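You operate a simulated robot arm through the tools that you are given. There is no shell and no other tool.

Carry out the task below with a simulated robot arm. There is one attempt and no reset: what you move stays moved.

TASK
Put things in order on the long table top. At the end: the brown grease tin stands on top of the silver dark plate ten (marked "10"); the small orange cup stands where the brown pad stood; the white orange grip pad stands on top of the silver valve cover; the brown pad stands where the white orange grip pad stood; whatever was shut is shut again. Leave all else as you found it, and nothing knocked over.

The check looks at the end state, three seconds after you hand in, the way a careful person would. Anything else that was tipped, shoved, dropped, spilled or broken makes it a failure. A push-on lid holds only when it is set on centred and level and pressed home; a screw cap is set on level and turned clockwise until tight.

THE ROBOT
A 6-joint arm with a two-finger gripper, fixed in place. Base frame: the origin is at the foot of the arm, x ahead of it, y to its left, z up; the work surface is at about z = 0. Units: mm, rad, N and s.
With the tool pointing down near the work surface it reaches from about 240 to 620 mm from the base axis. Its first joint turns from -1.152 to 1.152 rad. Payload 1.37 kg.
The TCP is the grasp point between the finger pads, 22 mm short of the fingertips. In the tool frame z runs along the fingers and y along their closing line. Largest opening 92 mm; the body of the gripper starts 65 mm behind the TCP.
Orientation is that of the tool frame in the base frame, as a unit quaternion [w, x, y, z]. With the fingers straight down and closing along the base's y, the tool's x points along the base's -x, its y along +y and its z along -z.

THE INTERFACE
- The arm moves only by the tool jog_arm. Its argument "targets" is a list of rows, each an object of numbers (a shift or turn left out is 0, a gripper value left out holds the last): "dx", "dy", "dz": the shift along the tool's x, y, z in mm; "rx", "ry", "rz": the turn, a rotation vector about the tool's x, y, z in rad; "claw": the finger opening in mm, from 0 to 92. In form: [{"dx": .., "dy": .., "dz": .., "rx": .., "ry": .., "rz": .., "claw": ..}, ...]. A call has 1 to 20 rows; each row is the pose to reach, as a shift and turn from the pose commanded when the call began, along the tool's axes at that moment. Each row takes 0.2 s and may step no farther than 50 mm and 0.15 rad from the row before; otherwise, or with a gripper value out of range, the whole call is refused. A pose out of reach is approached as far as the arm can. The call stops where the force on the tool passes 40 N (or 10 N more than at its start, if that is more) or the arm is blocked; 0.2 s more then pass. Each finger halts on what it meets, pressing with about 26 N; the grip force reading is that of the motor and also rises with nothing between the fingers. The clock runs only during rows and for 0.2 s after the last one: add rows that repeat a pose to give the fingers time. It gives the time, the measured TCP pose, the force on the tool (base axes), the opening and the grip force at its end, in the units of the frame above (readings bear some noise), with the torque about the TCP (base axes, N m) and any sound that the robot's microphone picked up, and new pictures: "views" is both (left out), scene, wrist or none.
- Cameras (640 x 400 px; columns grow to the right, rows downward): "scene" is fixed at [12.6, -415.9, 587.8]; the picture's right is [0.94, -0.34, 0.00], its down [-0.18, -0.50, -0.85] and it looks along [0.29, 0.80, -0.53] (base axes); focal length 358 px, centre (320, 200). "wrist" rides on the gripper at [71, 19, -102] in the tool frame; the picture's right is [-0.26, 0.97, 0.00], its down [-0.75, -0.20, -0.62] and it looks along [-0.60, -0.16, 0.78] (tool axes); focal length 280 px, centre (320, 200).
- measure_at(camera, pixels): for up to 12 pixels [column, row] of the newest picture of that camera ("zoom" is the newest enlarged one), the place [x, y, z] in the base frame of the surface seen there, good to about 2 mm. No time passes.
- enlarge(camera, box): a new picture of the part [left, top, right, bottom] of that camera's present view, enlarged. No time passes.
- close_job(): hands the job in; it is judged then, once.

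Unless the task says otherwise, let go and move clear before handing in.

The tools are called as name(argument=value, ...) on one line, values as JSON. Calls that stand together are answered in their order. jog_arm: Moves the arm, as the interface text tells. Its arguments: {"type":"object","properties":{"targets":{"type":"array"},"views":{"type":"string","enum":["both","scene","wrist","none"]}},"required":["targets"]} The other tools are called the same way: measure_at (camera, pixels) gives the place of the surface under pixels of a picture; enlarge (camera, box) takes an enlarged picture of a part of a camera's view; close_job () hands the job in.

At the start:

```text
time: 0.0
tcp_pos: [343.7, 146.9, 309.5]
tcp_rot: [0.0, -0.001, 1.0, 0.0]
force: [-0.4, 0.0, -0.2]
torque: [0.0, 0.01, -0.01]
grip_width: 92.1
grasp_force: 0.0
```

scene: 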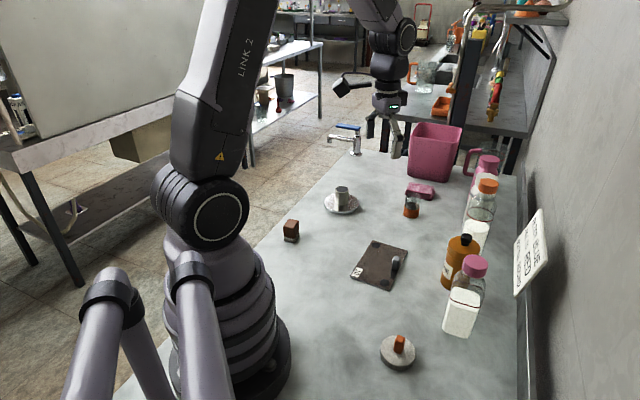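
wrist: 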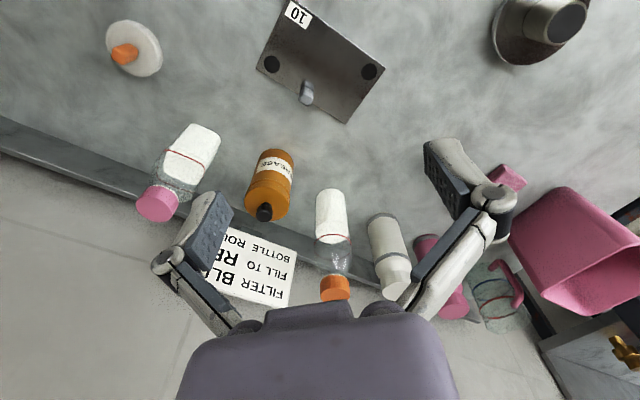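

The scene shows a dark plate near (380,265), a brown item at (291,230), an orange-topped item at (411,205), a round pad with an orange grip at (398,350), and a cup/saucer shape at (341,200). I will enlarge to identify each before moving.

enlarge(camera="scene", box=[270, 150, 450, 262])

enlarge(camera="scene", box=[330, 230, 520, 380])

enlarge(camera="scene", box=[400, 110, 560, 260])

enlarge(camera="wrist", box=[90, 120, 420, 310])

```text
3.56 times, centred on (360, 206) of scene
```

zoom: 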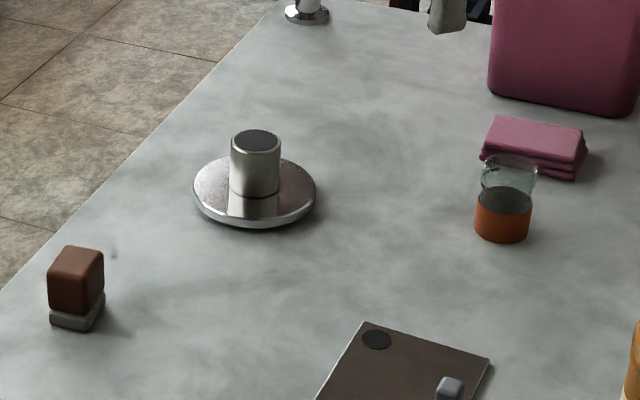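

```text
2.67 times, centred on (425, 305) of scene
```

zoom: 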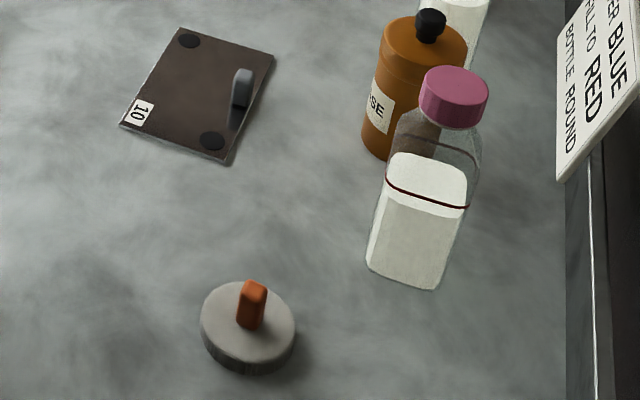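

```text
2.67 times, centred on (480, 185) of scene
```

zoom: 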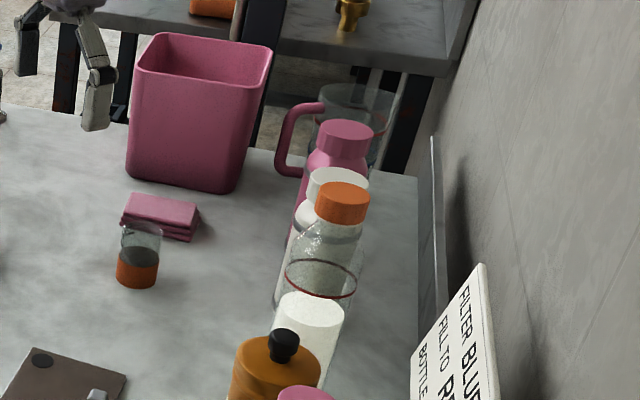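

```text
1.94 times, centred on (255, 215) of wrist
```

zoom: 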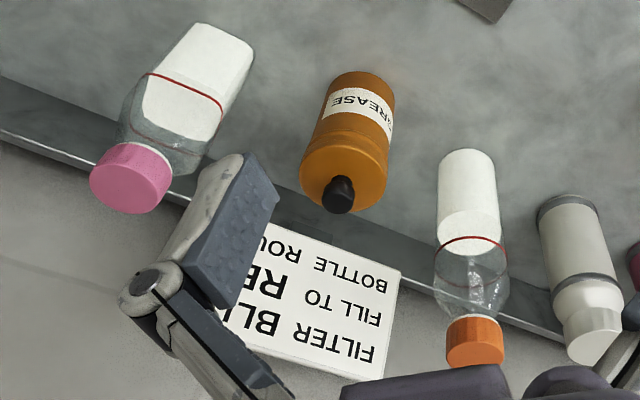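

I've identified everything: the brown pad at scene (291,230), cup at (411,205), valve cover at (341,200), plate at (380,265), white/orange pad at (398,350), grease tin at (460,258). Now I measure their positions.

measure_at(camera="scene", pixels=[[291, 222], [291, 228], [291, 239], [341, 188], [343, 205], [328, 203], [357, 204], [411, 205], [411, 214], [411, 198], [400, 340], [398, 352]])

measure_at(camera="scene", pixels=[[380, 354], [415, 354], [398, 368], [398, 336], [373, 240], [408, 250], [392, 289], [352, 275], [397, 257], [395, 266], [386, 245], [393, 283]])

measure_at(camera="wrist", pixels=[[124, 53], [124, 30], [150, 50], [307, 95], [272, 64], [369, 71], [567, 22], [270, 165], [272, 185], [265, 212], [276, 155], [520, 52]])

```text
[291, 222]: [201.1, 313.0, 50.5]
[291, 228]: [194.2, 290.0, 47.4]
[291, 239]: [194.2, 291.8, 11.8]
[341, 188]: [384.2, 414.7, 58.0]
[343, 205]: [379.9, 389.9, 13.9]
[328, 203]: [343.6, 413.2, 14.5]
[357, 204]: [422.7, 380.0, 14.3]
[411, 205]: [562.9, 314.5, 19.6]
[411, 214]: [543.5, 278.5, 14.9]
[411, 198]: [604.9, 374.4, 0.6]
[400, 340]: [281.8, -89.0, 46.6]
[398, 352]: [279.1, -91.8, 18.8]
```

```text
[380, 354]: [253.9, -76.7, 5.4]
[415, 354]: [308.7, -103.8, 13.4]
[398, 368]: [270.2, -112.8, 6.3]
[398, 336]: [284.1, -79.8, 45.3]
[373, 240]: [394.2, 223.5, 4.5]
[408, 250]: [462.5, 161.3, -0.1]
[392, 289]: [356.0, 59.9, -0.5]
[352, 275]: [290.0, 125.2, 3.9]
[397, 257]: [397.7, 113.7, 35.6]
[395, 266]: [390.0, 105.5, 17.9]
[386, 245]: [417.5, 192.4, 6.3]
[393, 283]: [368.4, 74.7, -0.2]
```

```text
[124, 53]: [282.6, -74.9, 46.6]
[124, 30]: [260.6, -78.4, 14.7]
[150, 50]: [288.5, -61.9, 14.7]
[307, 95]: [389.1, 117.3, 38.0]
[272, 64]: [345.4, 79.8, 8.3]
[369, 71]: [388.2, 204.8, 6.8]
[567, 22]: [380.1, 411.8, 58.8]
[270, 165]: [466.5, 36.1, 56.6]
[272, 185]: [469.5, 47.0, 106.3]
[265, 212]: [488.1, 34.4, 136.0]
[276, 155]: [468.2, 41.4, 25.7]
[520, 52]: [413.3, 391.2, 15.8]
```

The positions are roughly known, with the cup near the edge of reach at about 625 mm. I'll zoom in on each item to get its shape and its centre more exactly.

enlarge(camera="wrist", box=[94, 10, 174, 90])

enlarge(camera="scene", box=[370, 325, 426, 375])

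enlarge(camera="scene", box=[390, 180, 430, 220])

enlarge(camera="scene", box=[275, 212, 307, 248])

```text
5.00 times, centred on (134, 50) of wrist
```

zoom: 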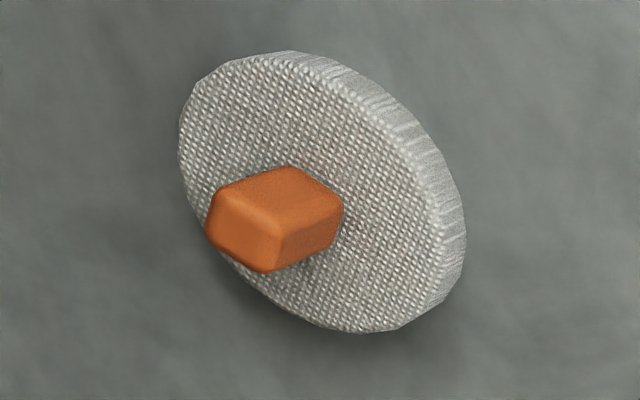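

```text
8.00 times, centred on (398, 350) of scene
```

zoom: 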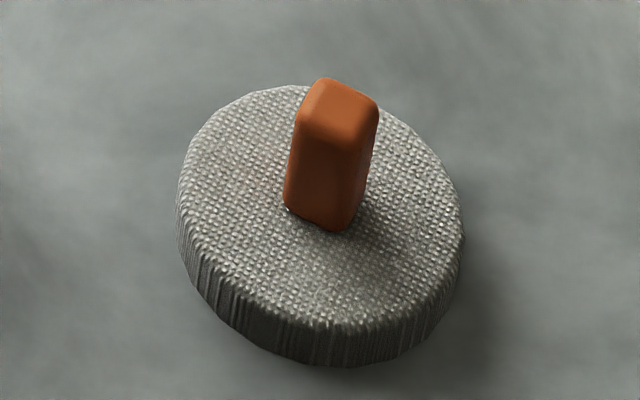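

```text
10.00 times, centred on (410, 200) of scene
```

zoom: 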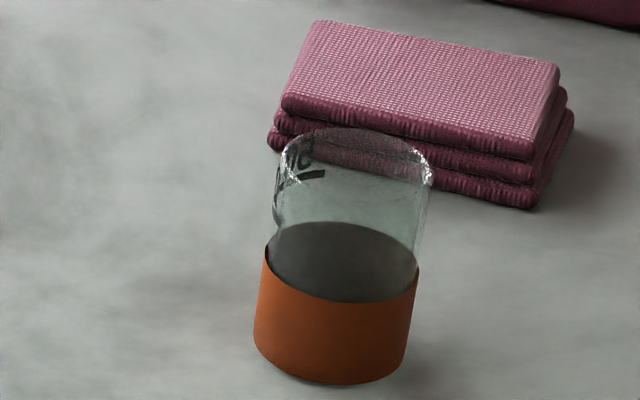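

```text
11.11 times, centred on (291, 230) of scene
```

zoom: 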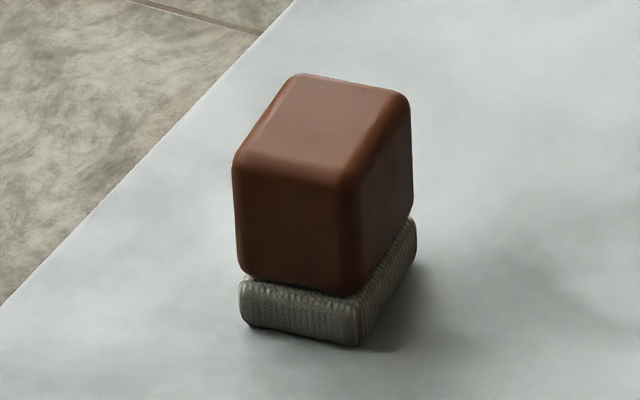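

The last zoom is on the brown pad: its block top spans (300,75)–(410,100)–(350,180)–(235,160). I'll measure that block and its base now.

measure_at(camera="zoom", pixels=[[300, 84], [398, 100], [350, 172], [243, 160], [325, 125], [285, 230], [385, 200], [244, 320], [358, 340], [412, 250], [300, 310], [385, 290]])

enlarge(camera="wrist", box=[480, 0, 600, 75])

```text
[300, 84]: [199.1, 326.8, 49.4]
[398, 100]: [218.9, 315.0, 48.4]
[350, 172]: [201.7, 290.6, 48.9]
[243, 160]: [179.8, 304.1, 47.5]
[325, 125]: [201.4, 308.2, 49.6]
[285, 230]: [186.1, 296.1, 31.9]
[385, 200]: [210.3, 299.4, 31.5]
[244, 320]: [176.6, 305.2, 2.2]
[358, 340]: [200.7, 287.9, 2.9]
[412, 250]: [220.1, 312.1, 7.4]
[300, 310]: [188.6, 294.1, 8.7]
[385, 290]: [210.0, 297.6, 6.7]
```

```text
5.33 times, centred on (540, 38) of wrist
```

zoom: 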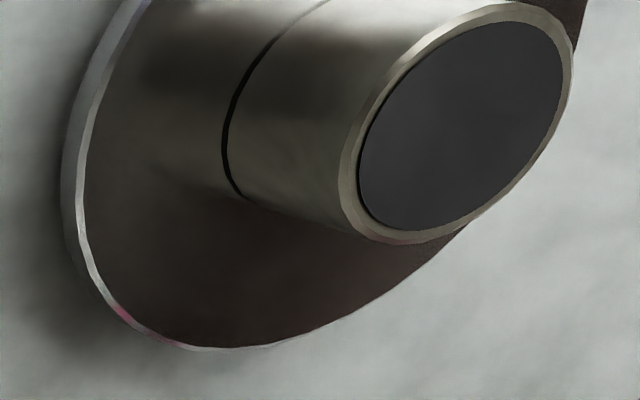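

The brown pad is centred at about (199,309), its top at z≈49, with edges turned about -35°. The valve knob has a round flat dark top; I'll measure its rim in this zoom.

measure_at(camera="zoom", pixels=[[460, 125], [355, 160], [395, 235], [470, 220], [560, 110], [565, 60], [520, 15], [430, 45], [80, 180], [180, 335], [400, 270], [250, 335]])

enlarge(camera="scene", box=[318, 180, 364, 220])

```text
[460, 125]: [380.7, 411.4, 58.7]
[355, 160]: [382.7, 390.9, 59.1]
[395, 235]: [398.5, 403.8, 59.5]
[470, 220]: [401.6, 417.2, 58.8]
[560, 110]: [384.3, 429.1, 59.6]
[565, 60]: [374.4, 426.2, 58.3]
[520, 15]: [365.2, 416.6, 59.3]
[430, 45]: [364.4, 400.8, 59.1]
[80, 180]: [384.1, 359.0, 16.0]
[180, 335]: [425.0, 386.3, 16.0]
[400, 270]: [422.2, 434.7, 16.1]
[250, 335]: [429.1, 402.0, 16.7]
```

```text
10.00 times, centred on (341, 200) of scene
```

zoom: 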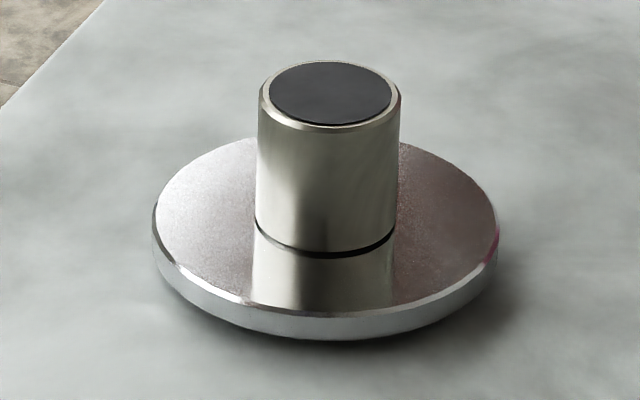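

The knob top is about 39 mm across and centred near (382,410), with z≈59. I'll cross-check that from the scene zoom, then zoom on the white pad.

measure_at(camera="zoom", pixels=[[264, 92], [396, 92], [330, 64], [330, 122], [285, 75], [375, 75], [285, 112], [375, 112], [330, 92], [154, 235], [497, 235], [320, 330]])

enlarge(camera="scene", box=[370, 325, 426, 375])

```text
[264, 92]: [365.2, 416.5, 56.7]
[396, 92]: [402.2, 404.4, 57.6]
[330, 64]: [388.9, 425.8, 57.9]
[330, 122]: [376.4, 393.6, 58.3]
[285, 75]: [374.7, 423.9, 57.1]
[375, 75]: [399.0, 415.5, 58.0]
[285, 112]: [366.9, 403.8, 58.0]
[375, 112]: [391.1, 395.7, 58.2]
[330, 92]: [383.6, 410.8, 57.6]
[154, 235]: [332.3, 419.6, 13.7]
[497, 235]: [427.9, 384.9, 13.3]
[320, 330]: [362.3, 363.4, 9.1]
```

```text
8.00 times, centred on (398, 350) of scene
```

zoom: 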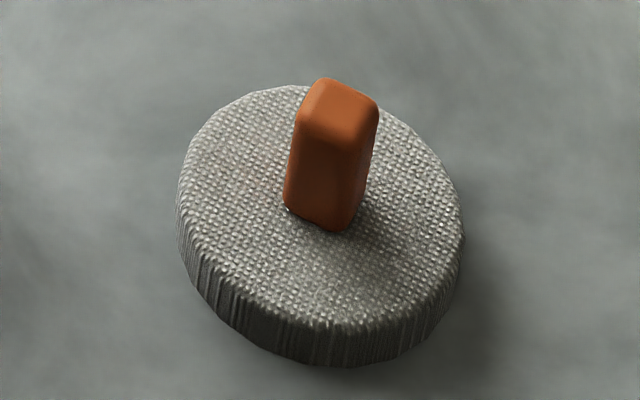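

The knob centre agrees at about (383.5,410.5) and z≈58. Now I measure the orange grip's faces and the disc rim in this zoom.

measure_at(camera="zoom", pixels=[[310, 100], [328, 82], [376, 100], [355, 138], [340, 110], [295, 195], [345, 222], [372, 170], [183, 190], [460, 215], [320, 88], [320, 325]])

measure_at(camera="zoom", pixels=[[260, 90], [390, 120], [430, 155], [440, 290], [215, 280], [205, 140], [300, 125], [325, 200], [365, 190], [350, 180], [365, 140], [335, 150]])

```text
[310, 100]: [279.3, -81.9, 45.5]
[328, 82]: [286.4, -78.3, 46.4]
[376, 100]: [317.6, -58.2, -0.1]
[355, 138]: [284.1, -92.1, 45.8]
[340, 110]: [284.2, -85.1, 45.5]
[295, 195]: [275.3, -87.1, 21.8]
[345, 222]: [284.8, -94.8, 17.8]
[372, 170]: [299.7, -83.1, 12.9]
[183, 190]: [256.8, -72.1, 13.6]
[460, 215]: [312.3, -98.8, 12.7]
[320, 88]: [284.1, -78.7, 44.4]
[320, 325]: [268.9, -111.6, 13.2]
```

```text
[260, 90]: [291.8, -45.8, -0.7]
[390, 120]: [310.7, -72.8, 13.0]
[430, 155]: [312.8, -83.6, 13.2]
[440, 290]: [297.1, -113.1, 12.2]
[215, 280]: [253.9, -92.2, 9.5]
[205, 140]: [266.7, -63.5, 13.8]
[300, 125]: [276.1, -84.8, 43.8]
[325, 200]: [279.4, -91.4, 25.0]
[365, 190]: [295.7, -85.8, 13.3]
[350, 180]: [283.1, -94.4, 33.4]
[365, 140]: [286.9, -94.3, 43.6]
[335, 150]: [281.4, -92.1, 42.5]
```

The disc's centre is about (284.5,-86) with radius 30. I need the grip's orientation, so I'll zoom the wrist view on the orange grip.

enlarge(camera="wrist", box=[108, 36, 144, 72])

enlarge(camera="scene", box=[390, 330, 410, 356])

```text
11.11 times, centred on (126, 54) of wrist
```

zoom: 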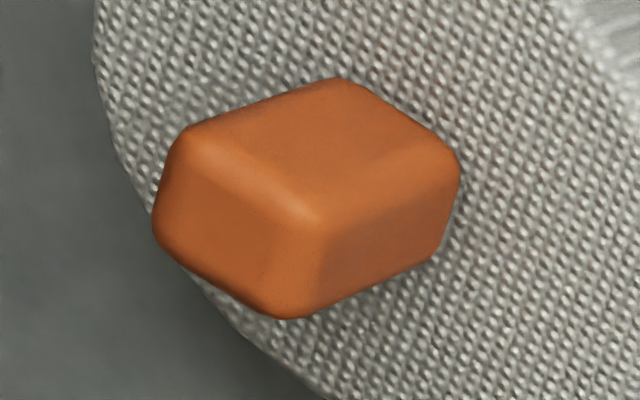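

```text
15.38 times, centred on (400, 343) of scene
```

zoom: 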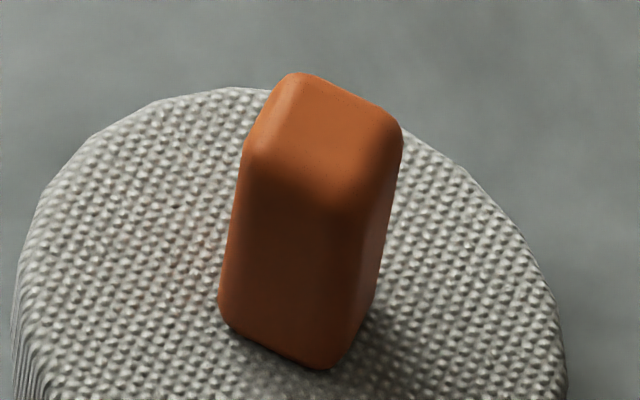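

measure_at(camera="zoom", pixels=[[295, 82], [390, 120], [350, 190], [258, 148], [325, 135], [240, 230], [260, 240], [340, 260], [385, 180], [375, 260], [230, 300], [320, 355]])

```text
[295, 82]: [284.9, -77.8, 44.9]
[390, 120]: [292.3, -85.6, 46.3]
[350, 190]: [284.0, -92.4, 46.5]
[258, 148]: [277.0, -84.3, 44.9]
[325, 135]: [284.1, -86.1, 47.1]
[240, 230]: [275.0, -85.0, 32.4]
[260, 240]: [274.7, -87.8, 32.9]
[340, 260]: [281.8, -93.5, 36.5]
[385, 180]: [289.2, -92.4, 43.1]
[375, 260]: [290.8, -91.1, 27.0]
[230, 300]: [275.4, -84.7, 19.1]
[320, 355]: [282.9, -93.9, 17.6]
```

The grip is a roughly 14 mm square post centred at (284.5,-85), z 13–46, with faces turned about 43°. Next I'll zoom on the cup and the grease tin to measure them.

enlarge(camera="scene", box=[390, 180, 440, 220])

```text
10.00 times, centred on (415, 200) of scene
```

zoom: 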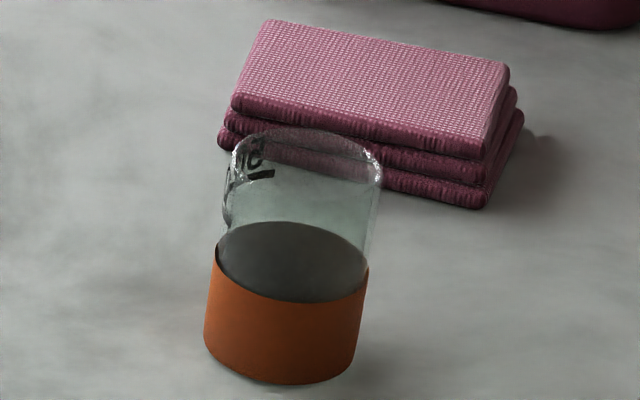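

measure_at(camera="zoom", pixels=[[214, 290], [355, 320], [280, 300], [280, 340], [275, 378], [290, 265], [233, 240], [355, 270], [290, 225], [220, 265], [365, 275], [300, 135]])

measure_at(camera="zoom", pixels=[[235, 105], [385, 150], [480, 158], [480, 200], [225, 145], [270, 25], [505, 70], [235, 160], [378, 165], [300, 170], [260, 175], [230, 215]])

```text
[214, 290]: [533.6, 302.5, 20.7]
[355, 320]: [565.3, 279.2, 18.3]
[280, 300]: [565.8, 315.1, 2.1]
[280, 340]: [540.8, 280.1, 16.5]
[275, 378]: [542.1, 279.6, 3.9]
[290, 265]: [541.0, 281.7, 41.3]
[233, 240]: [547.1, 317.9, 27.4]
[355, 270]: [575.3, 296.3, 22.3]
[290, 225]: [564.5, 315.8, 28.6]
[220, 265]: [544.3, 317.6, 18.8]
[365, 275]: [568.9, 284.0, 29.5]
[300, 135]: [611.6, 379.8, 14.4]
```

```text
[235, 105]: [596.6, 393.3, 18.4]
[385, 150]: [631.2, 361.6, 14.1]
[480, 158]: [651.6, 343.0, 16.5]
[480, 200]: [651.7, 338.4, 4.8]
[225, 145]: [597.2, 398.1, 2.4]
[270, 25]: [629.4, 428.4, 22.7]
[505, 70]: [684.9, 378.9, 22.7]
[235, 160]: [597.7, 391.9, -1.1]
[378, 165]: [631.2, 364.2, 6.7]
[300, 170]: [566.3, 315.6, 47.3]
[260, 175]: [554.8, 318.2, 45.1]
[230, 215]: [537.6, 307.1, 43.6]
```

The cup is centred near (554,299), about 43 mm across, and the pink stack is a safe ~75 mm beyond it. Next I'll measure the grease tin and its neighbours from the wrist view.

enlarge(camera="wrist", box=[230, 140, 310, 225])

measure_at(camera="wrist", pixels=[[250, 175], [293, 175], [271, 150], [247, 200], [290, 200], [265, 205], [264, 211], [195, 140], [190, 165], [330, 195], [335, 230], [388, 225]])

enlarge(camera="scene", box=[430, 225, 500, 345])

```text
4.71 times, centred on (270, 182) of wrist
```

zoom: 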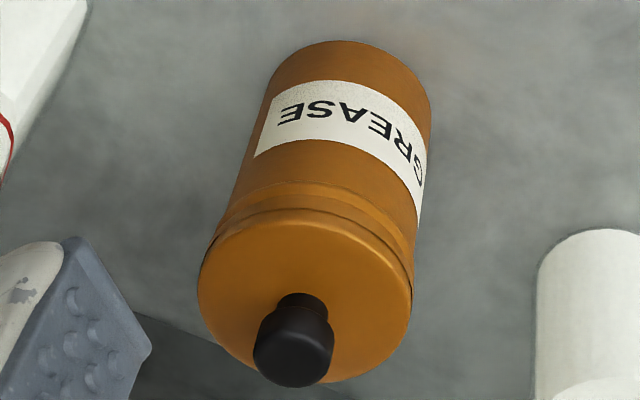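

```text
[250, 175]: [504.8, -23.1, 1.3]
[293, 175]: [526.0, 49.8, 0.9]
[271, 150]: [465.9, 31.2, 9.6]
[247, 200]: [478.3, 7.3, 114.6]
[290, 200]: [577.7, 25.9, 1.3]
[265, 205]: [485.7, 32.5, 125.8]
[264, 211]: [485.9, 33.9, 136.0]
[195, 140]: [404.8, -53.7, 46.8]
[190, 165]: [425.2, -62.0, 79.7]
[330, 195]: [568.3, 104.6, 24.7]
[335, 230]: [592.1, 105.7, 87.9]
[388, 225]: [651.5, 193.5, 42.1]
```

```text
3.33 times, centred on (465, 285) of scene
```

zoom: 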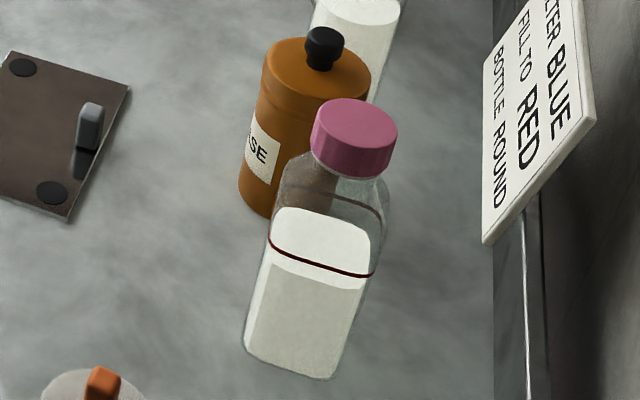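

The scene zoom shows the tin with its lid and black knob at (323,45), and a clear bottle with a pink cap close behind it. I'll measure the tin's lid rim and body plus that neighbouring bottle.

measure_at(camera="zoom", pixels=[[268, 75], [367, 80], [290, 45], [355, 55], [316, 95], [323, 45], [245, 180], [262, 205], [280, 140], [320, 130], [290, 200], [355, 130]])

measure_at(camera="zoom", pixels=[[250, 335], [340, 360], [290, 310], [270, 230], [370, 270], [330, 370], [90, 105], [88, 130], [78, 170], [22, 67], [52, 193], [128, 87]])

enlarge(camera="wrist", box=[230, 140, 310, 225])

```text
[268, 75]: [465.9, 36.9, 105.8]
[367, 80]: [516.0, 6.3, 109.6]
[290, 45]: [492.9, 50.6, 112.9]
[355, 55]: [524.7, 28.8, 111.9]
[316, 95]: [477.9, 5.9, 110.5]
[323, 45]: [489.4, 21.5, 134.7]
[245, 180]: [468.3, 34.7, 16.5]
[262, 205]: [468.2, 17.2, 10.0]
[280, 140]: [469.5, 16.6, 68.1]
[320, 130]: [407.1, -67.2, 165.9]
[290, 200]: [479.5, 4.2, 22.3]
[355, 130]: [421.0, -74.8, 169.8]
```

```text
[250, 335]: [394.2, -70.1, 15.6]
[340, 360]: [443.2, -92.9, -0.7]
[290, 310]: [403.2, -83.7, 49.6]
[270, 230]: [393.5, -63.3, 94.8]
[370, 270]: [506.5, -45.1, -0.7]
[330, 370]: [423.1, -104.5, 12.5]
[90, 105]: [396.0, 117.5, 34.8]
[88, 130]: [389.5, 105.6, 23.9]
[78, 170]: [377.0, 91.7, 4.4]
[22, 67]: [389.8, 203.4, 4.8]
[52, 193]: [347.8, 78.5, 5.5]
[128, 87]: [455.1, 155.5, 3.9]
```

```text
4.71 times, centred on (270, 182) of wrist
```

zoom: 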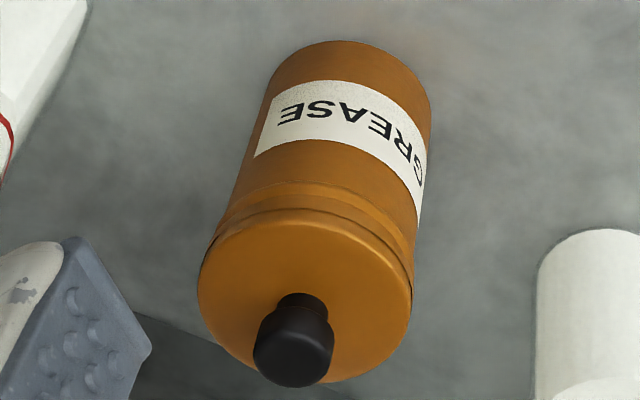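

measure_at(camera="zoom", pixels=[[205, 270], [408, 290], [310, 215], [250, 220], [370, 235], [270, 370], [390, 330], [340, 45], [260, 130], [425, 130], [340, 120], [330, 180]])

measure_at(camera="zoom", pixels=[[410, 80], [285, 70], [240, 185], [415, 220], [330, 375], [230, 350], [335, 200], [335, 230], [345, 160], [290, 345], [300, 295], [320, 270]])

```text
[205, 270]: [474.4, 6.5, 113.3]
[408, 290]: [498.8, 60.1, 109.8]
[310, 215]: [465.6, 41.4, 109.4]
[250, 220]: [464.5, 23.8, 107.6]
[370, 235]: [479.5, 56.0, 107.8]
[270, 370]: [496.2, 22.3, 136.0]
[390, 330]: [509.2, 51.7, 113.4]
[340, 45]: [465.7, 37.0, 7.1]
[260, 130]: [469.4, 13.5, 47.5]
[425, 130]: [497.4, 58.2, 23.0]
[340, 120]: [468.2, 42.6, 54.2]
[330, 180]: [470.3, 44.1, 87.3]
```

```text
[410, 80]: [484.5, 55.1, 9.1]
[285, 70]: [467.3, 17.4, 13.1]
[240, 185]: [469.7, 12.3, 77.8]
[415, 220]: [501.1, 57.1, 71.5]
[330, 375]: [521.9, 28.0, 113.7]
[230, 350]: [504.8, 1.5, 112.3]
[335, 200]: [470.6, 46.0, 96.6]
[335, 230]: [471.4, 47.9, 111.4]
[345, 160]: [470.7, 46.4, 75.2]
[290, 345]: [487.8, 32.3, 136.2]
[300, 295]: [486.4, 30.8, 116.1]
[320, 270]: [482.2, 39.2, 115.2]
```

The tin is about 56 mm across, centred near (493,31), with its lid at z≈97–113 and its knob top at z≈136. I'll start with the white pad by moving above it with the closing line matched to its square post.

jog_arm(targets=[{"dx": 7.4, "dy": -29.05, "dz": 10, "rz": -0.091, "claw": 92}, {"dx": 14.8, "dy": -58.1, "dz": 25, "rz": -0.182, "claw": 80}, {"dx": 22.2, "dy": -87.15, "dz": 45, "rz": -0.273, "claw": 70}, {"dx": 29.6, "dy": -116.2, "dz": 65, "rz": -0.365, "claw": 60}, {"dx": 37, "dy": -145.25, "dz": 85, "rz": -0.456, "claw": 50}, {"dx": 44.4, "dy": -174.3, "dz": 105, "rz": -0.547, "claw": 50}, {"dx": 51.8, "dy": -203.35, "dz": 125, "rz": -0.638, "claw": 50}, {"dx": 59.2, "dy": -232.4, "dz": 149.5, "rz": -0.73, "claw": 50}, {"dx": 59.2, "dy": -232.4, "dz": 149.5, "rz": -0.73, "claw": 50}])

```text
time: 2.0
tcp_pos: [285.7, -85.5, 160.7]
tcp_rot: [0.0, -0.357, 0.934, 0.0]
force: [-0.3, -0.4, -0.3]
torque: [0.0, -0.02, 0.0]
grip_width: 49.9
grasp_force: 0.1
```

scene: 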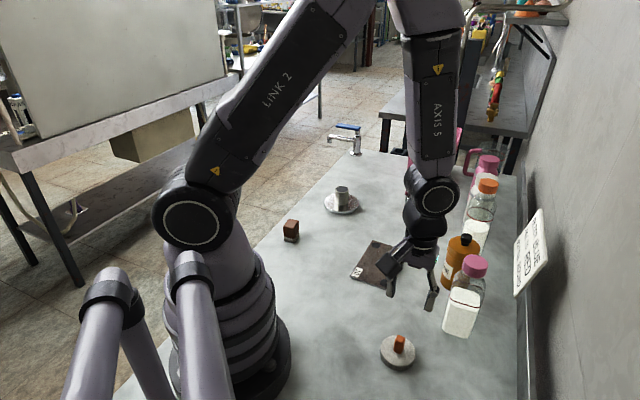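
wrist: 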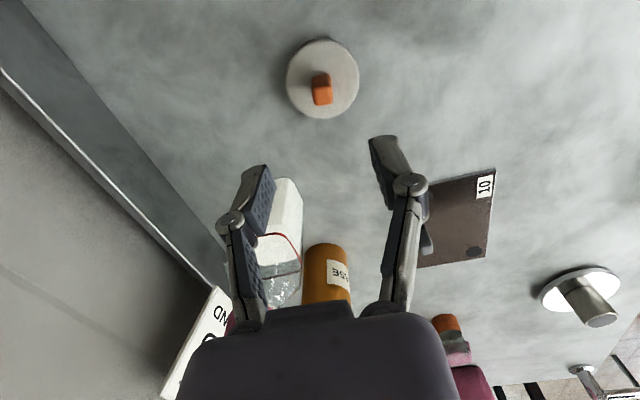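

I'm above the pad at (285.7,-85.5,160.7) with the post at wrist (321,88). I'll measure the post's top and the disc rim again from this closer view.

enlarge(camera="wrist", box=[280, 35, 365, 120])

```text
4.71 times, centred on (322, 78) of wrist
```

zoom: 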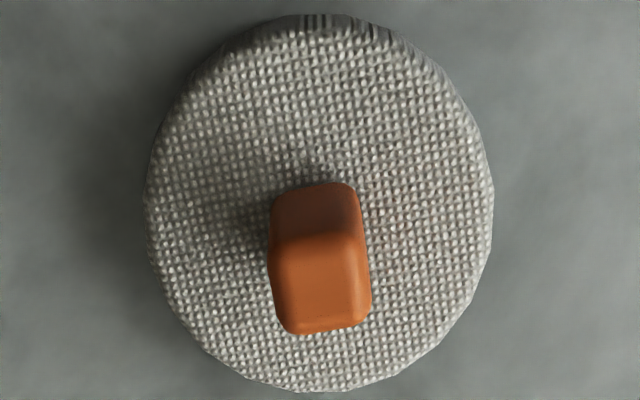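

measure_at(camera="zoom", pixels=[[278, 250], [352, 240], [365, 310], [293, 325], [320, 285], [150, 200], [490, 200], [320, 385], [320, 30], [200, 80], [440, 340], [210, 350]])

```text
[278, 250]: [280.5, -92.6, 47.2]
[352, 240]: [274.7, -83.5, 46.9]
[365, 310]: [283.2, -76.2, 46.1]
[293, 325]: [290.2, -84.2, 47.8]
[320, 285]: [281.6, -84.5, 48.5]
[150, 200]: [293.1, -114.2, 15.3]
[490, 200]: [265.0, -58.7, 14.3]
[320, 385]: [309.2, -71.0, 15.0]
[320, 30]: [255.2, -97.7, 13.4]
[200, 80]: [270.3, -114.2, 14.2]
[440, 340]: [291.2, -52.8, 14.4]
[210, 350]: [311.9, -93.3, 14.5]
```

The post is aligned with the fingers (edges at 41°) and centred near (283,-84.8). I'll descend to z≈40, which leaves the fingertips about 3–4 mm above the disc, and close.

jog_arm(targets=[{"dx": 0.4, "dy": 1, "dz": 30}, {"dx": 0.4, "dy": 1, "dz": 60}, {"dx": 0.4, "dy": 1, "dz": 85}, {"dx": 0.4, "dy": 1, "dz": 105}, {"dx": 0.4, "dy": 1, "dz": 115}, {"dx": 0.4, "dy": 1, "dz": 120}, {"dx": 0.4, "dy": 1, "dz": 120}])

```text
time: 3.6
tcp_pos: [282.4, -86.0, 40.1]
tcp_rot: [0.0, -0.356, 0.935, 0.0]
force: [0.3, 0.3, 0.8]
torque: [0.04, -0.01, 0.0]
grip_width: 50.0
grasp_force: 0.0
```

scene: 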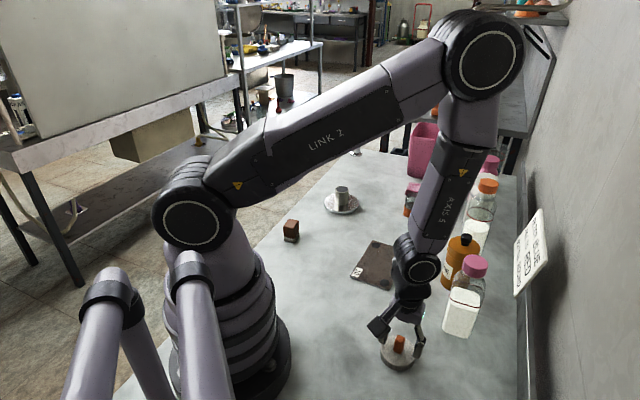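
wrist: 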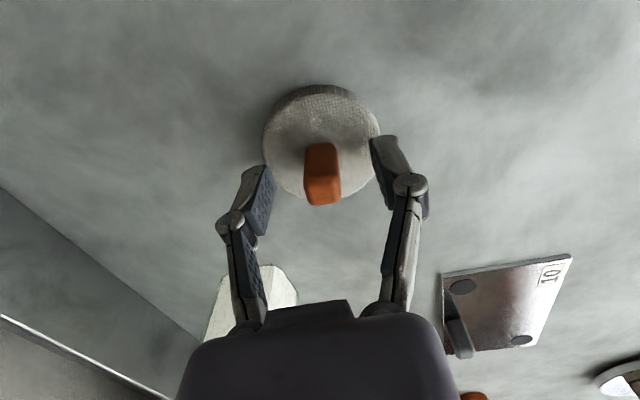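

The TCP projects to about wrist (320,186) and the post straddles that point between the fingers, so it's centred. Closing now.

jog_arm(targets=[{"claw": 25}, {"claw": 8}, {"claw": 5}, {"claw": 5}, {"claw": 5}], views="wrist")

```text
time: 4.8
tcp_pos: [282.8, -86.4, 41.9]
tcp_rot: [0.001, -0.356, 0.934, 0.001]
force: [0.3, 0.0, 0.5]
torque: [0.02, 0.05, -0.02]
grip_width: 14.4
grasp_force: 26.4
```

wrist: 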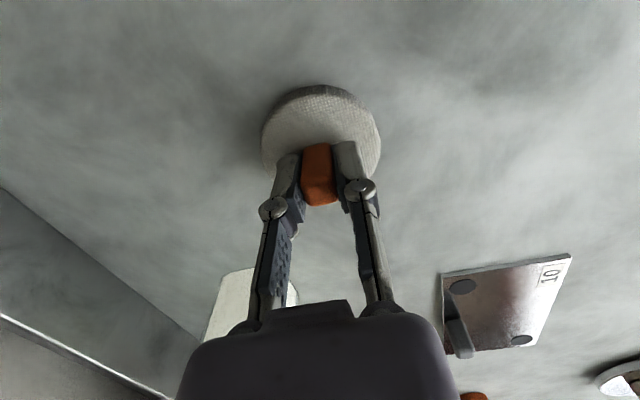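

It's gripped at 14.4 mm with 26 N. I'll lift it straight up and check it in the picture.

jog_arm(targets=[{"dz": -5}, {"dz": -20}, {"dz": -45}, {"dz": -75}, {"dz": -110}, {"dz": -140}, {"dz": -160}, {"dz": -160}])

```text
time: 6.6
tcp_pos: [283.4, -85.6, 199.8]
tcp_rot: [0.0, -0.356, 0.934, 0.0]
force: [0.4, 0.0, -0.5]
torque: [0.03, 0.02, 0.0]
grip_width: 14.5
grasp_force: 26.0
```

scene: 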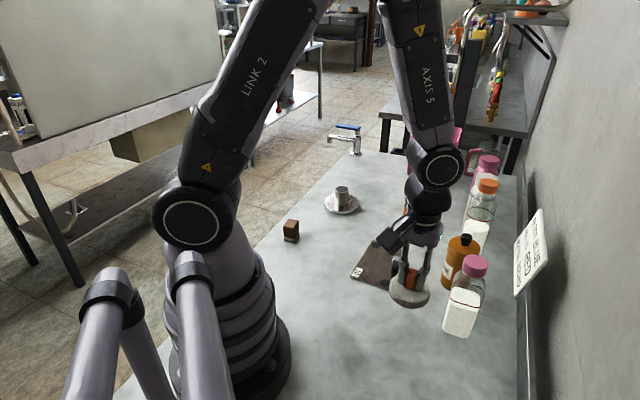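
wrist: 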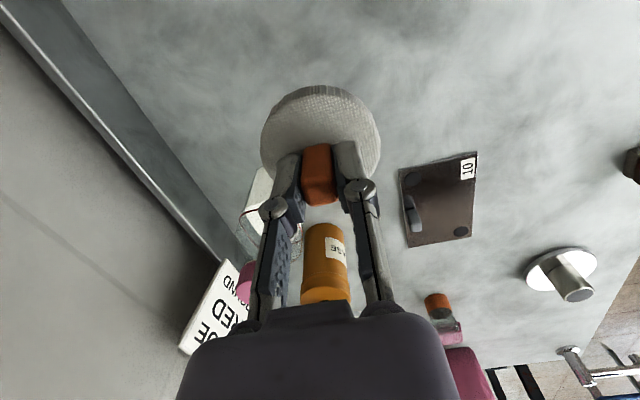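

The pad came up cleanly. I'll measure the held disc's rim to find its offset from the TCP before I carry it over.

enlarge(camera="wrist", box=[250, 75, 392, 215])

measure_at(camera="wrist", pixels=[[266, 140], [378, 145], [320, 95], [285, 107], [355, 107], [320, 120], [368, 165], [272, 160], [318, 195], [318, 205]])

enlarge(camera="scene", box=[375, 225, 455, 325])

```text
2.86 times, centred on (321, 145) of wrist
```

zoom: 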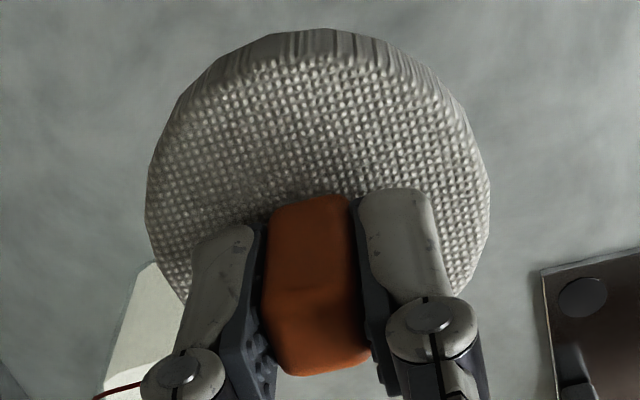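

```text
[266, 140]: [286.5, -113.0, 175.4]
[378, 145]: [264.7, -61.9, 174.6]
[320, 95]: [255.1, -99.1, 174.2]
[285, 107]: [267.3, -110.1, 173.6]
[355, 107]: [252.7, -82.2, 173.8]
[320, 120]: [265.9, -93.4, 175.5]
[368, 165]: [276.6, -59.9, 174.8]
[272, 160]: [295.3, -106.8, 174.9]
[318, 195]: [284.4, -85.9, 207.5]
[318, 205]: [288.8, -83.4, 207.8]
```

```text
4.00 times, centred on (415, 275) of scene
```

zoom: 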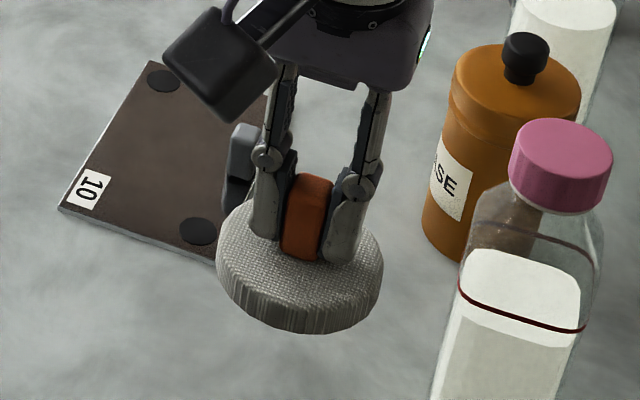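

The disc bottom is about 40 mm below the TCP and is centred under it. Before the swing I'll check the height and position of the tap near scene (348,138).

measure_at(camera="scene", pixels=[[348, 127], [355, 140], [330, 137], [357, 152], [341, 188], [343, 205]])

```text
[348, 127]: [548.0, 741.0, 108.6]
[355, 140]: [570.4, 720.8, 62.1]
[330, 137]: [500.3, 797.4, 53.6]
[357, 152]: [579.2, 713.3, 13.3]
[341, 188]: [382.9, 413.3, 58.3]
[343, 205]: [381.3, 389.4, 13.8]
```

The tap is far beyond (y>700), so the route at z=200 is clear. I'll carry the pad over to above the valve knob.

jog_arm(targets=[{"dx": -8.1, "dy": 6.1}, {"dx": -24.3, "dy": 18.2}, {"dx": -48.5, "dy": 36.5}, {"dx": -72.8, "dy": 54.7}, {"dx": -101.1, "dy": 76}, {"dx": -129.4, "dy": 97.2}, {"dx": -157.7, "dy": 118.5}, {"dx": -186, "dy": 139.7}, {"dx": -214.3, "dy": 161}, {"dx": -242.6, "dy": 182.3}, {"dx": -270.9, "dy": 203.5}, {"dx": -299.2, "dy": 224.8}, {"dx": -323.4, "dy": 243}, {"dx": -347.7, "dy": 261.3}, {"dx": -367.9, "dy": 276.5}, {"dx": -384.1, "dy": 288.6}, {"dx": -396.2, "dy": 297.7}, {"dx": -404.3, "dy": 303.8}, {"dx": -404.3, "dy": 303.8}])

```text
time: 10.6
tcp_pos: [381.2, 411.1, 199.9]
tcp_rot: [0.0, -0.358, 0.934, 0.0]
force: [0.2, -0.3, 0.1]
torque: [0.0, -0.04, -0.03]
grip_width: 15.1
grasp_force: 26.0
```

scene: 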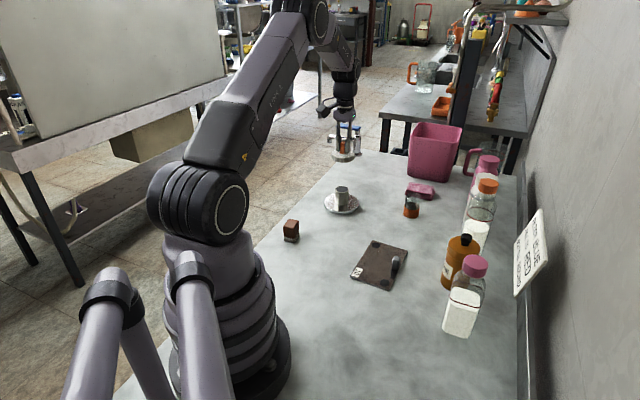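
wrist: 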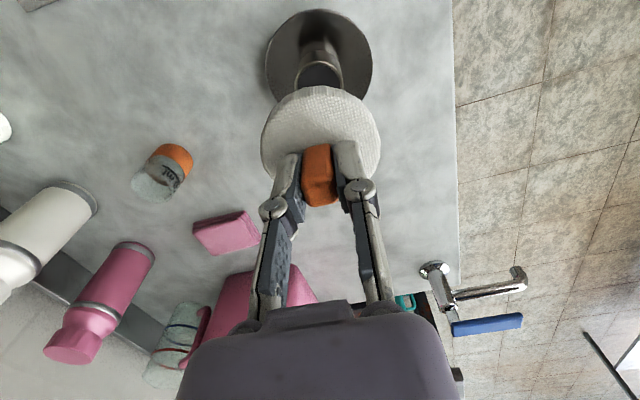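

I'm above the knob at (381,411,200). I'll descend to about 14 mm above contact and look again.

jog_arm(targets=[{"dz": 15}, {"dz": 40}, {"dz": 65}, {"dz": 80}, {"dz": 88}, {"dz": 88}])

enlarge(camera="scene", box=[310, 130, 380, 220])

```text
time: 12.0
tcp_pos: [381.8, 410.2, 111.4]
tcp_rot: [0.0, -0.357, 0.934, 0.001]
force: [-0.3, 0.0, 0.2]
torque: [0.0, -0.02, 0.0]
grip_width: 14.6
grasp_force: 25.9
```

scene: 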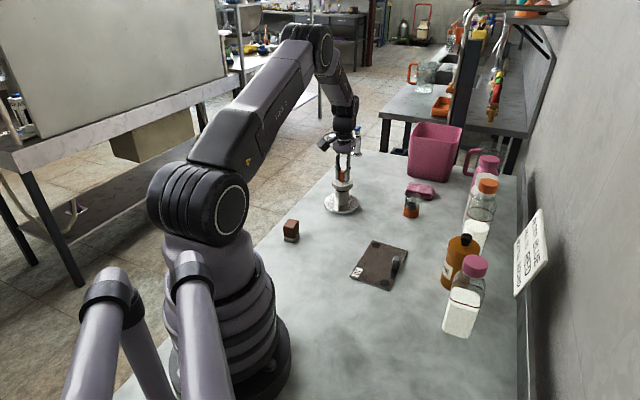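
wrist: 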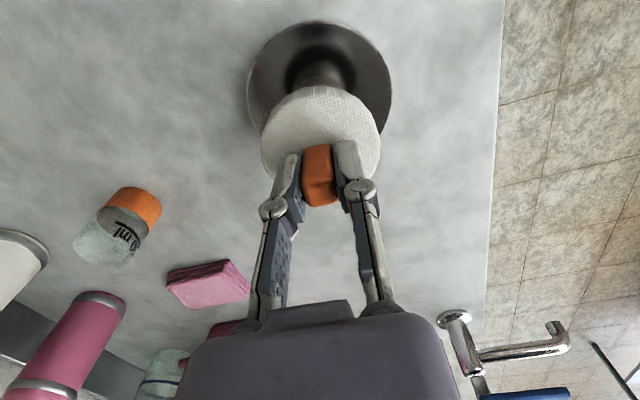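

```text
4.44 times, centred on (345, 175) of scene
```

zoom: 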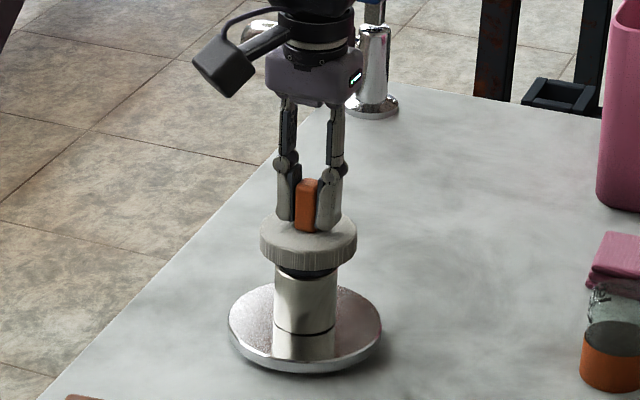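

The pad is centred over the knob with a small gap at zoom (308,270). I'll lower it in small steps to touch-down.

jog_arm(targets=[{"dx": -1, "dy": -0.8, "dz": 4}, {"dx": -1, "dy": -0.8, "dz": 8}, {"dx": -1, "dy": -0.8, "dz": 10}, {"dx": -1, "dy": -0.8, "dz": 11.5}, {"dx": -1, "dy": -0.8, "dz": 12.5}, {"dx": -1, "dy": -0.8, "dz": 12.5}])

enlarge(camera="scene", box=[315, 155, 370, 220])

```text
time: 13.4
tcp_pos: [382.7, 411.2, 99.7]
tcp_rot: [0.0, -0.357, 0.934, 0.0]
force: [-0.8, -0.6, 0.1]
torque: [0.0, -0.01, 0.0]
grip_width: 14.8
grasp_force: 25.7
```

scene: 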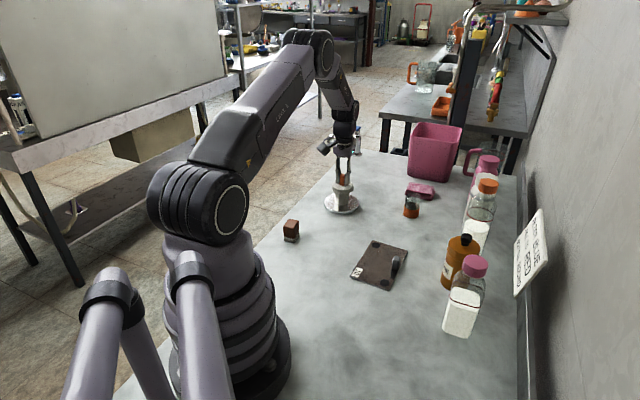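
wrist: 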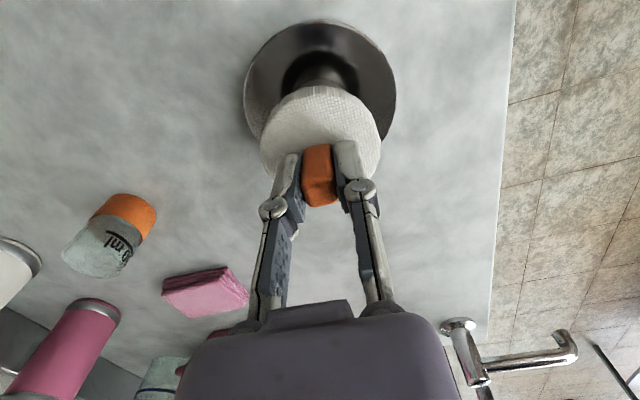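

```text
6.15 times, centred on (342, 188) of scene
```

zoom: 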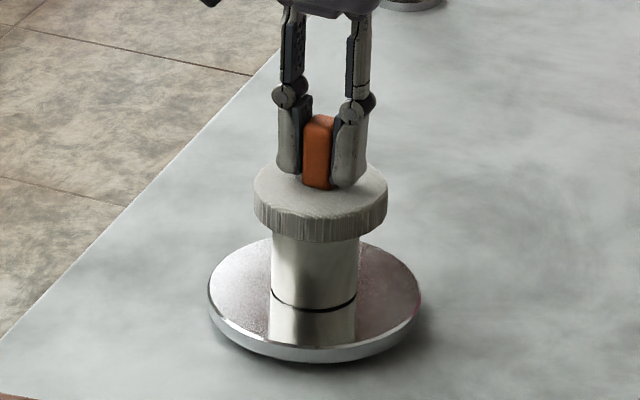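

There's no contact force yet at z≈99.7. I'll lower by another millimetre or so, reading the force.

jog_arm(targets=[{"dz": 0.5}, {"dz": 1.0}, {"dz": 1.3}, {"dz": 1.3}], views="none")

```text
time: 14.4
tcp_pos: [384.6, 410.5, 98.2]
tcp_rot: [0.0, -0.356, 0.934, -0.001]
force: [-0.3, -2.3, 5.1]
torque: [-0.06, 0.05, -0.02]
grip_width: 14.6
grasp_force: 26.1
```

Contact shows 5 N upward at z≈98.2, so the pad is seated. I'll release it.

jog_arm(targets=[{"claw": 20}, {"claw": 30}, {"claw": 45}, {"claw": 50}, {"claw": 50}])

enlarge(camera="scene", box=[315, 155, 370, 220])

```text
time: 15.6
tcp_pos: [383.7, 411.6, 99.1]
tcp_rot: [0.0, -0.357, 0.934, 0.0]
force: [0.4, 0.6, -0.3]
torque: [0.0, 0.01, 0.0]
grip_width: 50.1
grasp_force: 0.0
```

scene: 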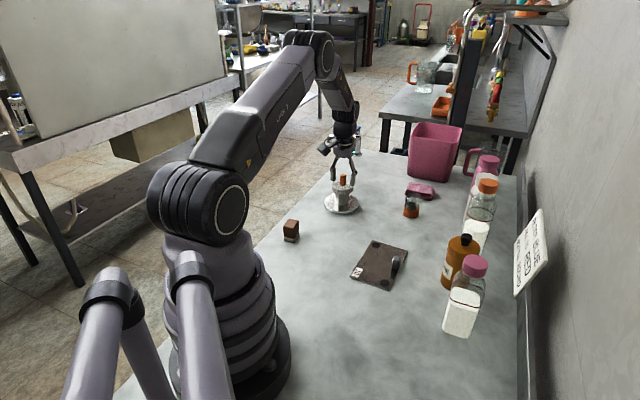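
wrist: 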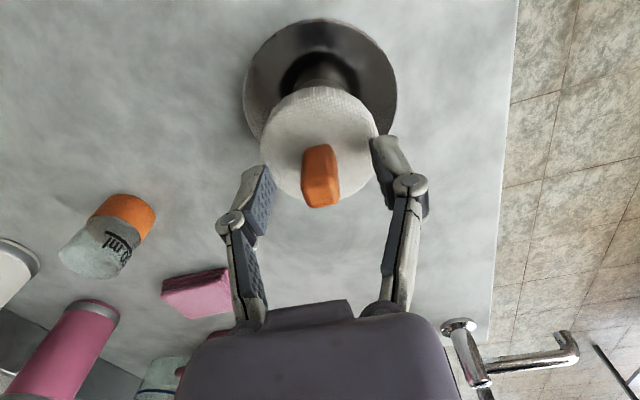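

```text
6.15 times, centred on (342, 188) of scene
```

zoom: 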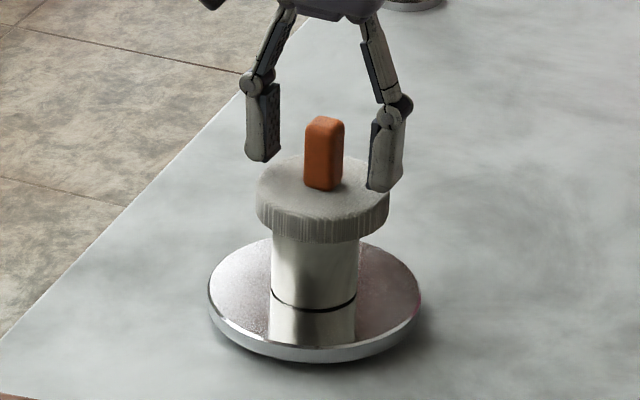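

The pad stands upright on the knob, with its disc overhanging evenly. I'll rise clear and move to above the brown pad, turning to match its faces.

jog_arm(targets=[{"dz": -10}, {"dz": -40}, {"dz": -80}, {"dx": 15, "dy": 3.4, "dz": -100, "rz": -0.02}, {"dx": 45, "dy": 10.2, "dz": -100, "rz": -0.05}, {"dx": 80, "dy": 18.2, "dz": -100, "rz": -0.09}, {"dx": 115, "dy": 26.1, "dz": -100, "rz": -0.13}, {"dx": 150, "dy": 34.1, "dz": -100, "rz": -0.17}, {"dx": 185, "dy": 42, "dz": -90, "rz": -0.2}, {"dx": 205.5, "dy": 46.7, "dz": -75, "rz": -0.22}, {"dx": 205.5, "dy": 46.7, "dz": -60, "rz": -0.22}, {"dx": 205.5, "dy": 46.7, "dz": -60, "rz": -0.22}])

enlarge(camera="scene", box=[315, 155, 370, 220])

```text
time: 18.2
tcp_pos: [199.8, 308.4, 158.1]
tcp_rot: [0.001, -0.457, 0.889, 0.0]
force: [-0.6, 0.1, 1.0]
torque: [0.03, -0.03, 0.0]
grip_width: 49.8
grasp_force: 0.1
```

scene: 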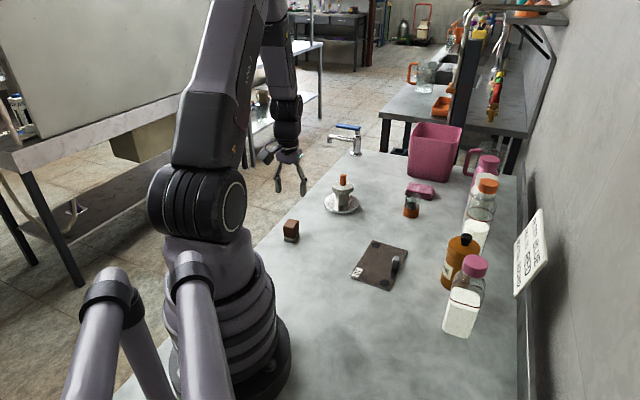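
wrist: 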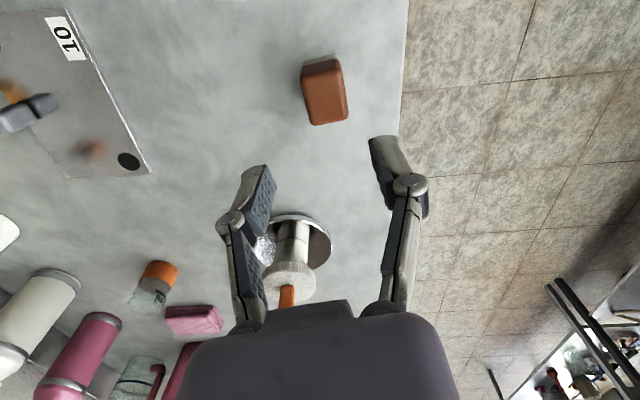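

```text
6.15 times, centred on (342, 188) of scene
```

zoom: 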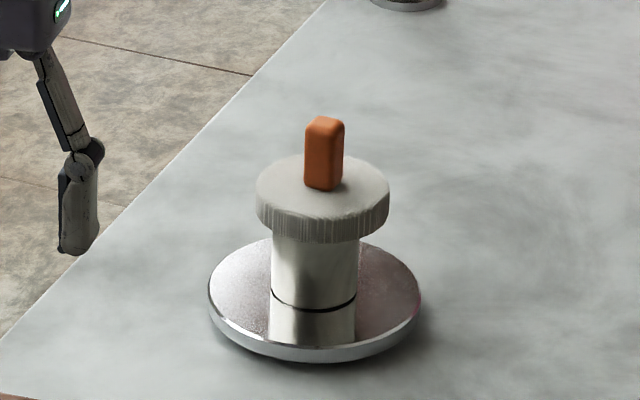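

The white pad stands by itself on the knob. The brown pad shows at wrist (325,90), and I'll measure its top for alignment.

enlarge(camera="wrist", box=[285, 45, 365, 135])

```text
4.44 times, centred on (325, 90) of wrist
```

zoom: 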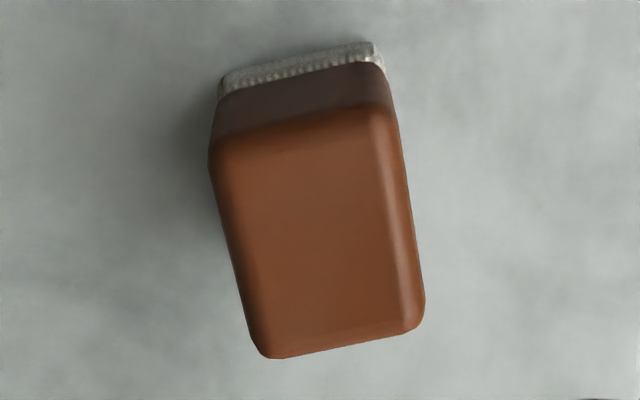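

measure_at(camera="zoom", pixels=[[220, 150], [385, 115], [415, 320], [265, 350], [315, 235], [240, 250], [400, 220], [300, 130], [340, 335], [300, 65], [225, 90], [380, 60]])

```text
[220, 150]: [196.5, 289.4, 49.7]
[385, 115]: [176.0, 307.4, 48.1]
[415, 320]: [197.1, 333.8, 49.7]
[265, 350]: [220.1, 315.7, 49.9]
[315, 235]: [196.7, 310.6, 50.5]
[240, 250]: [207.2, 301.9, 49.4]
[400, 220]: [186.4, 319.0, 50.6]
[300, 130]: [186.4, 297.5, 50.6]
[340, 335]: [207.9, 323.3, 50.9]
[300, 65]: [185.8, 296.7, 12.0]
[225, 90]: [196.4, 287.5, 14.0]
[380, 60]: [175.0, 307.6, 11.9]
```

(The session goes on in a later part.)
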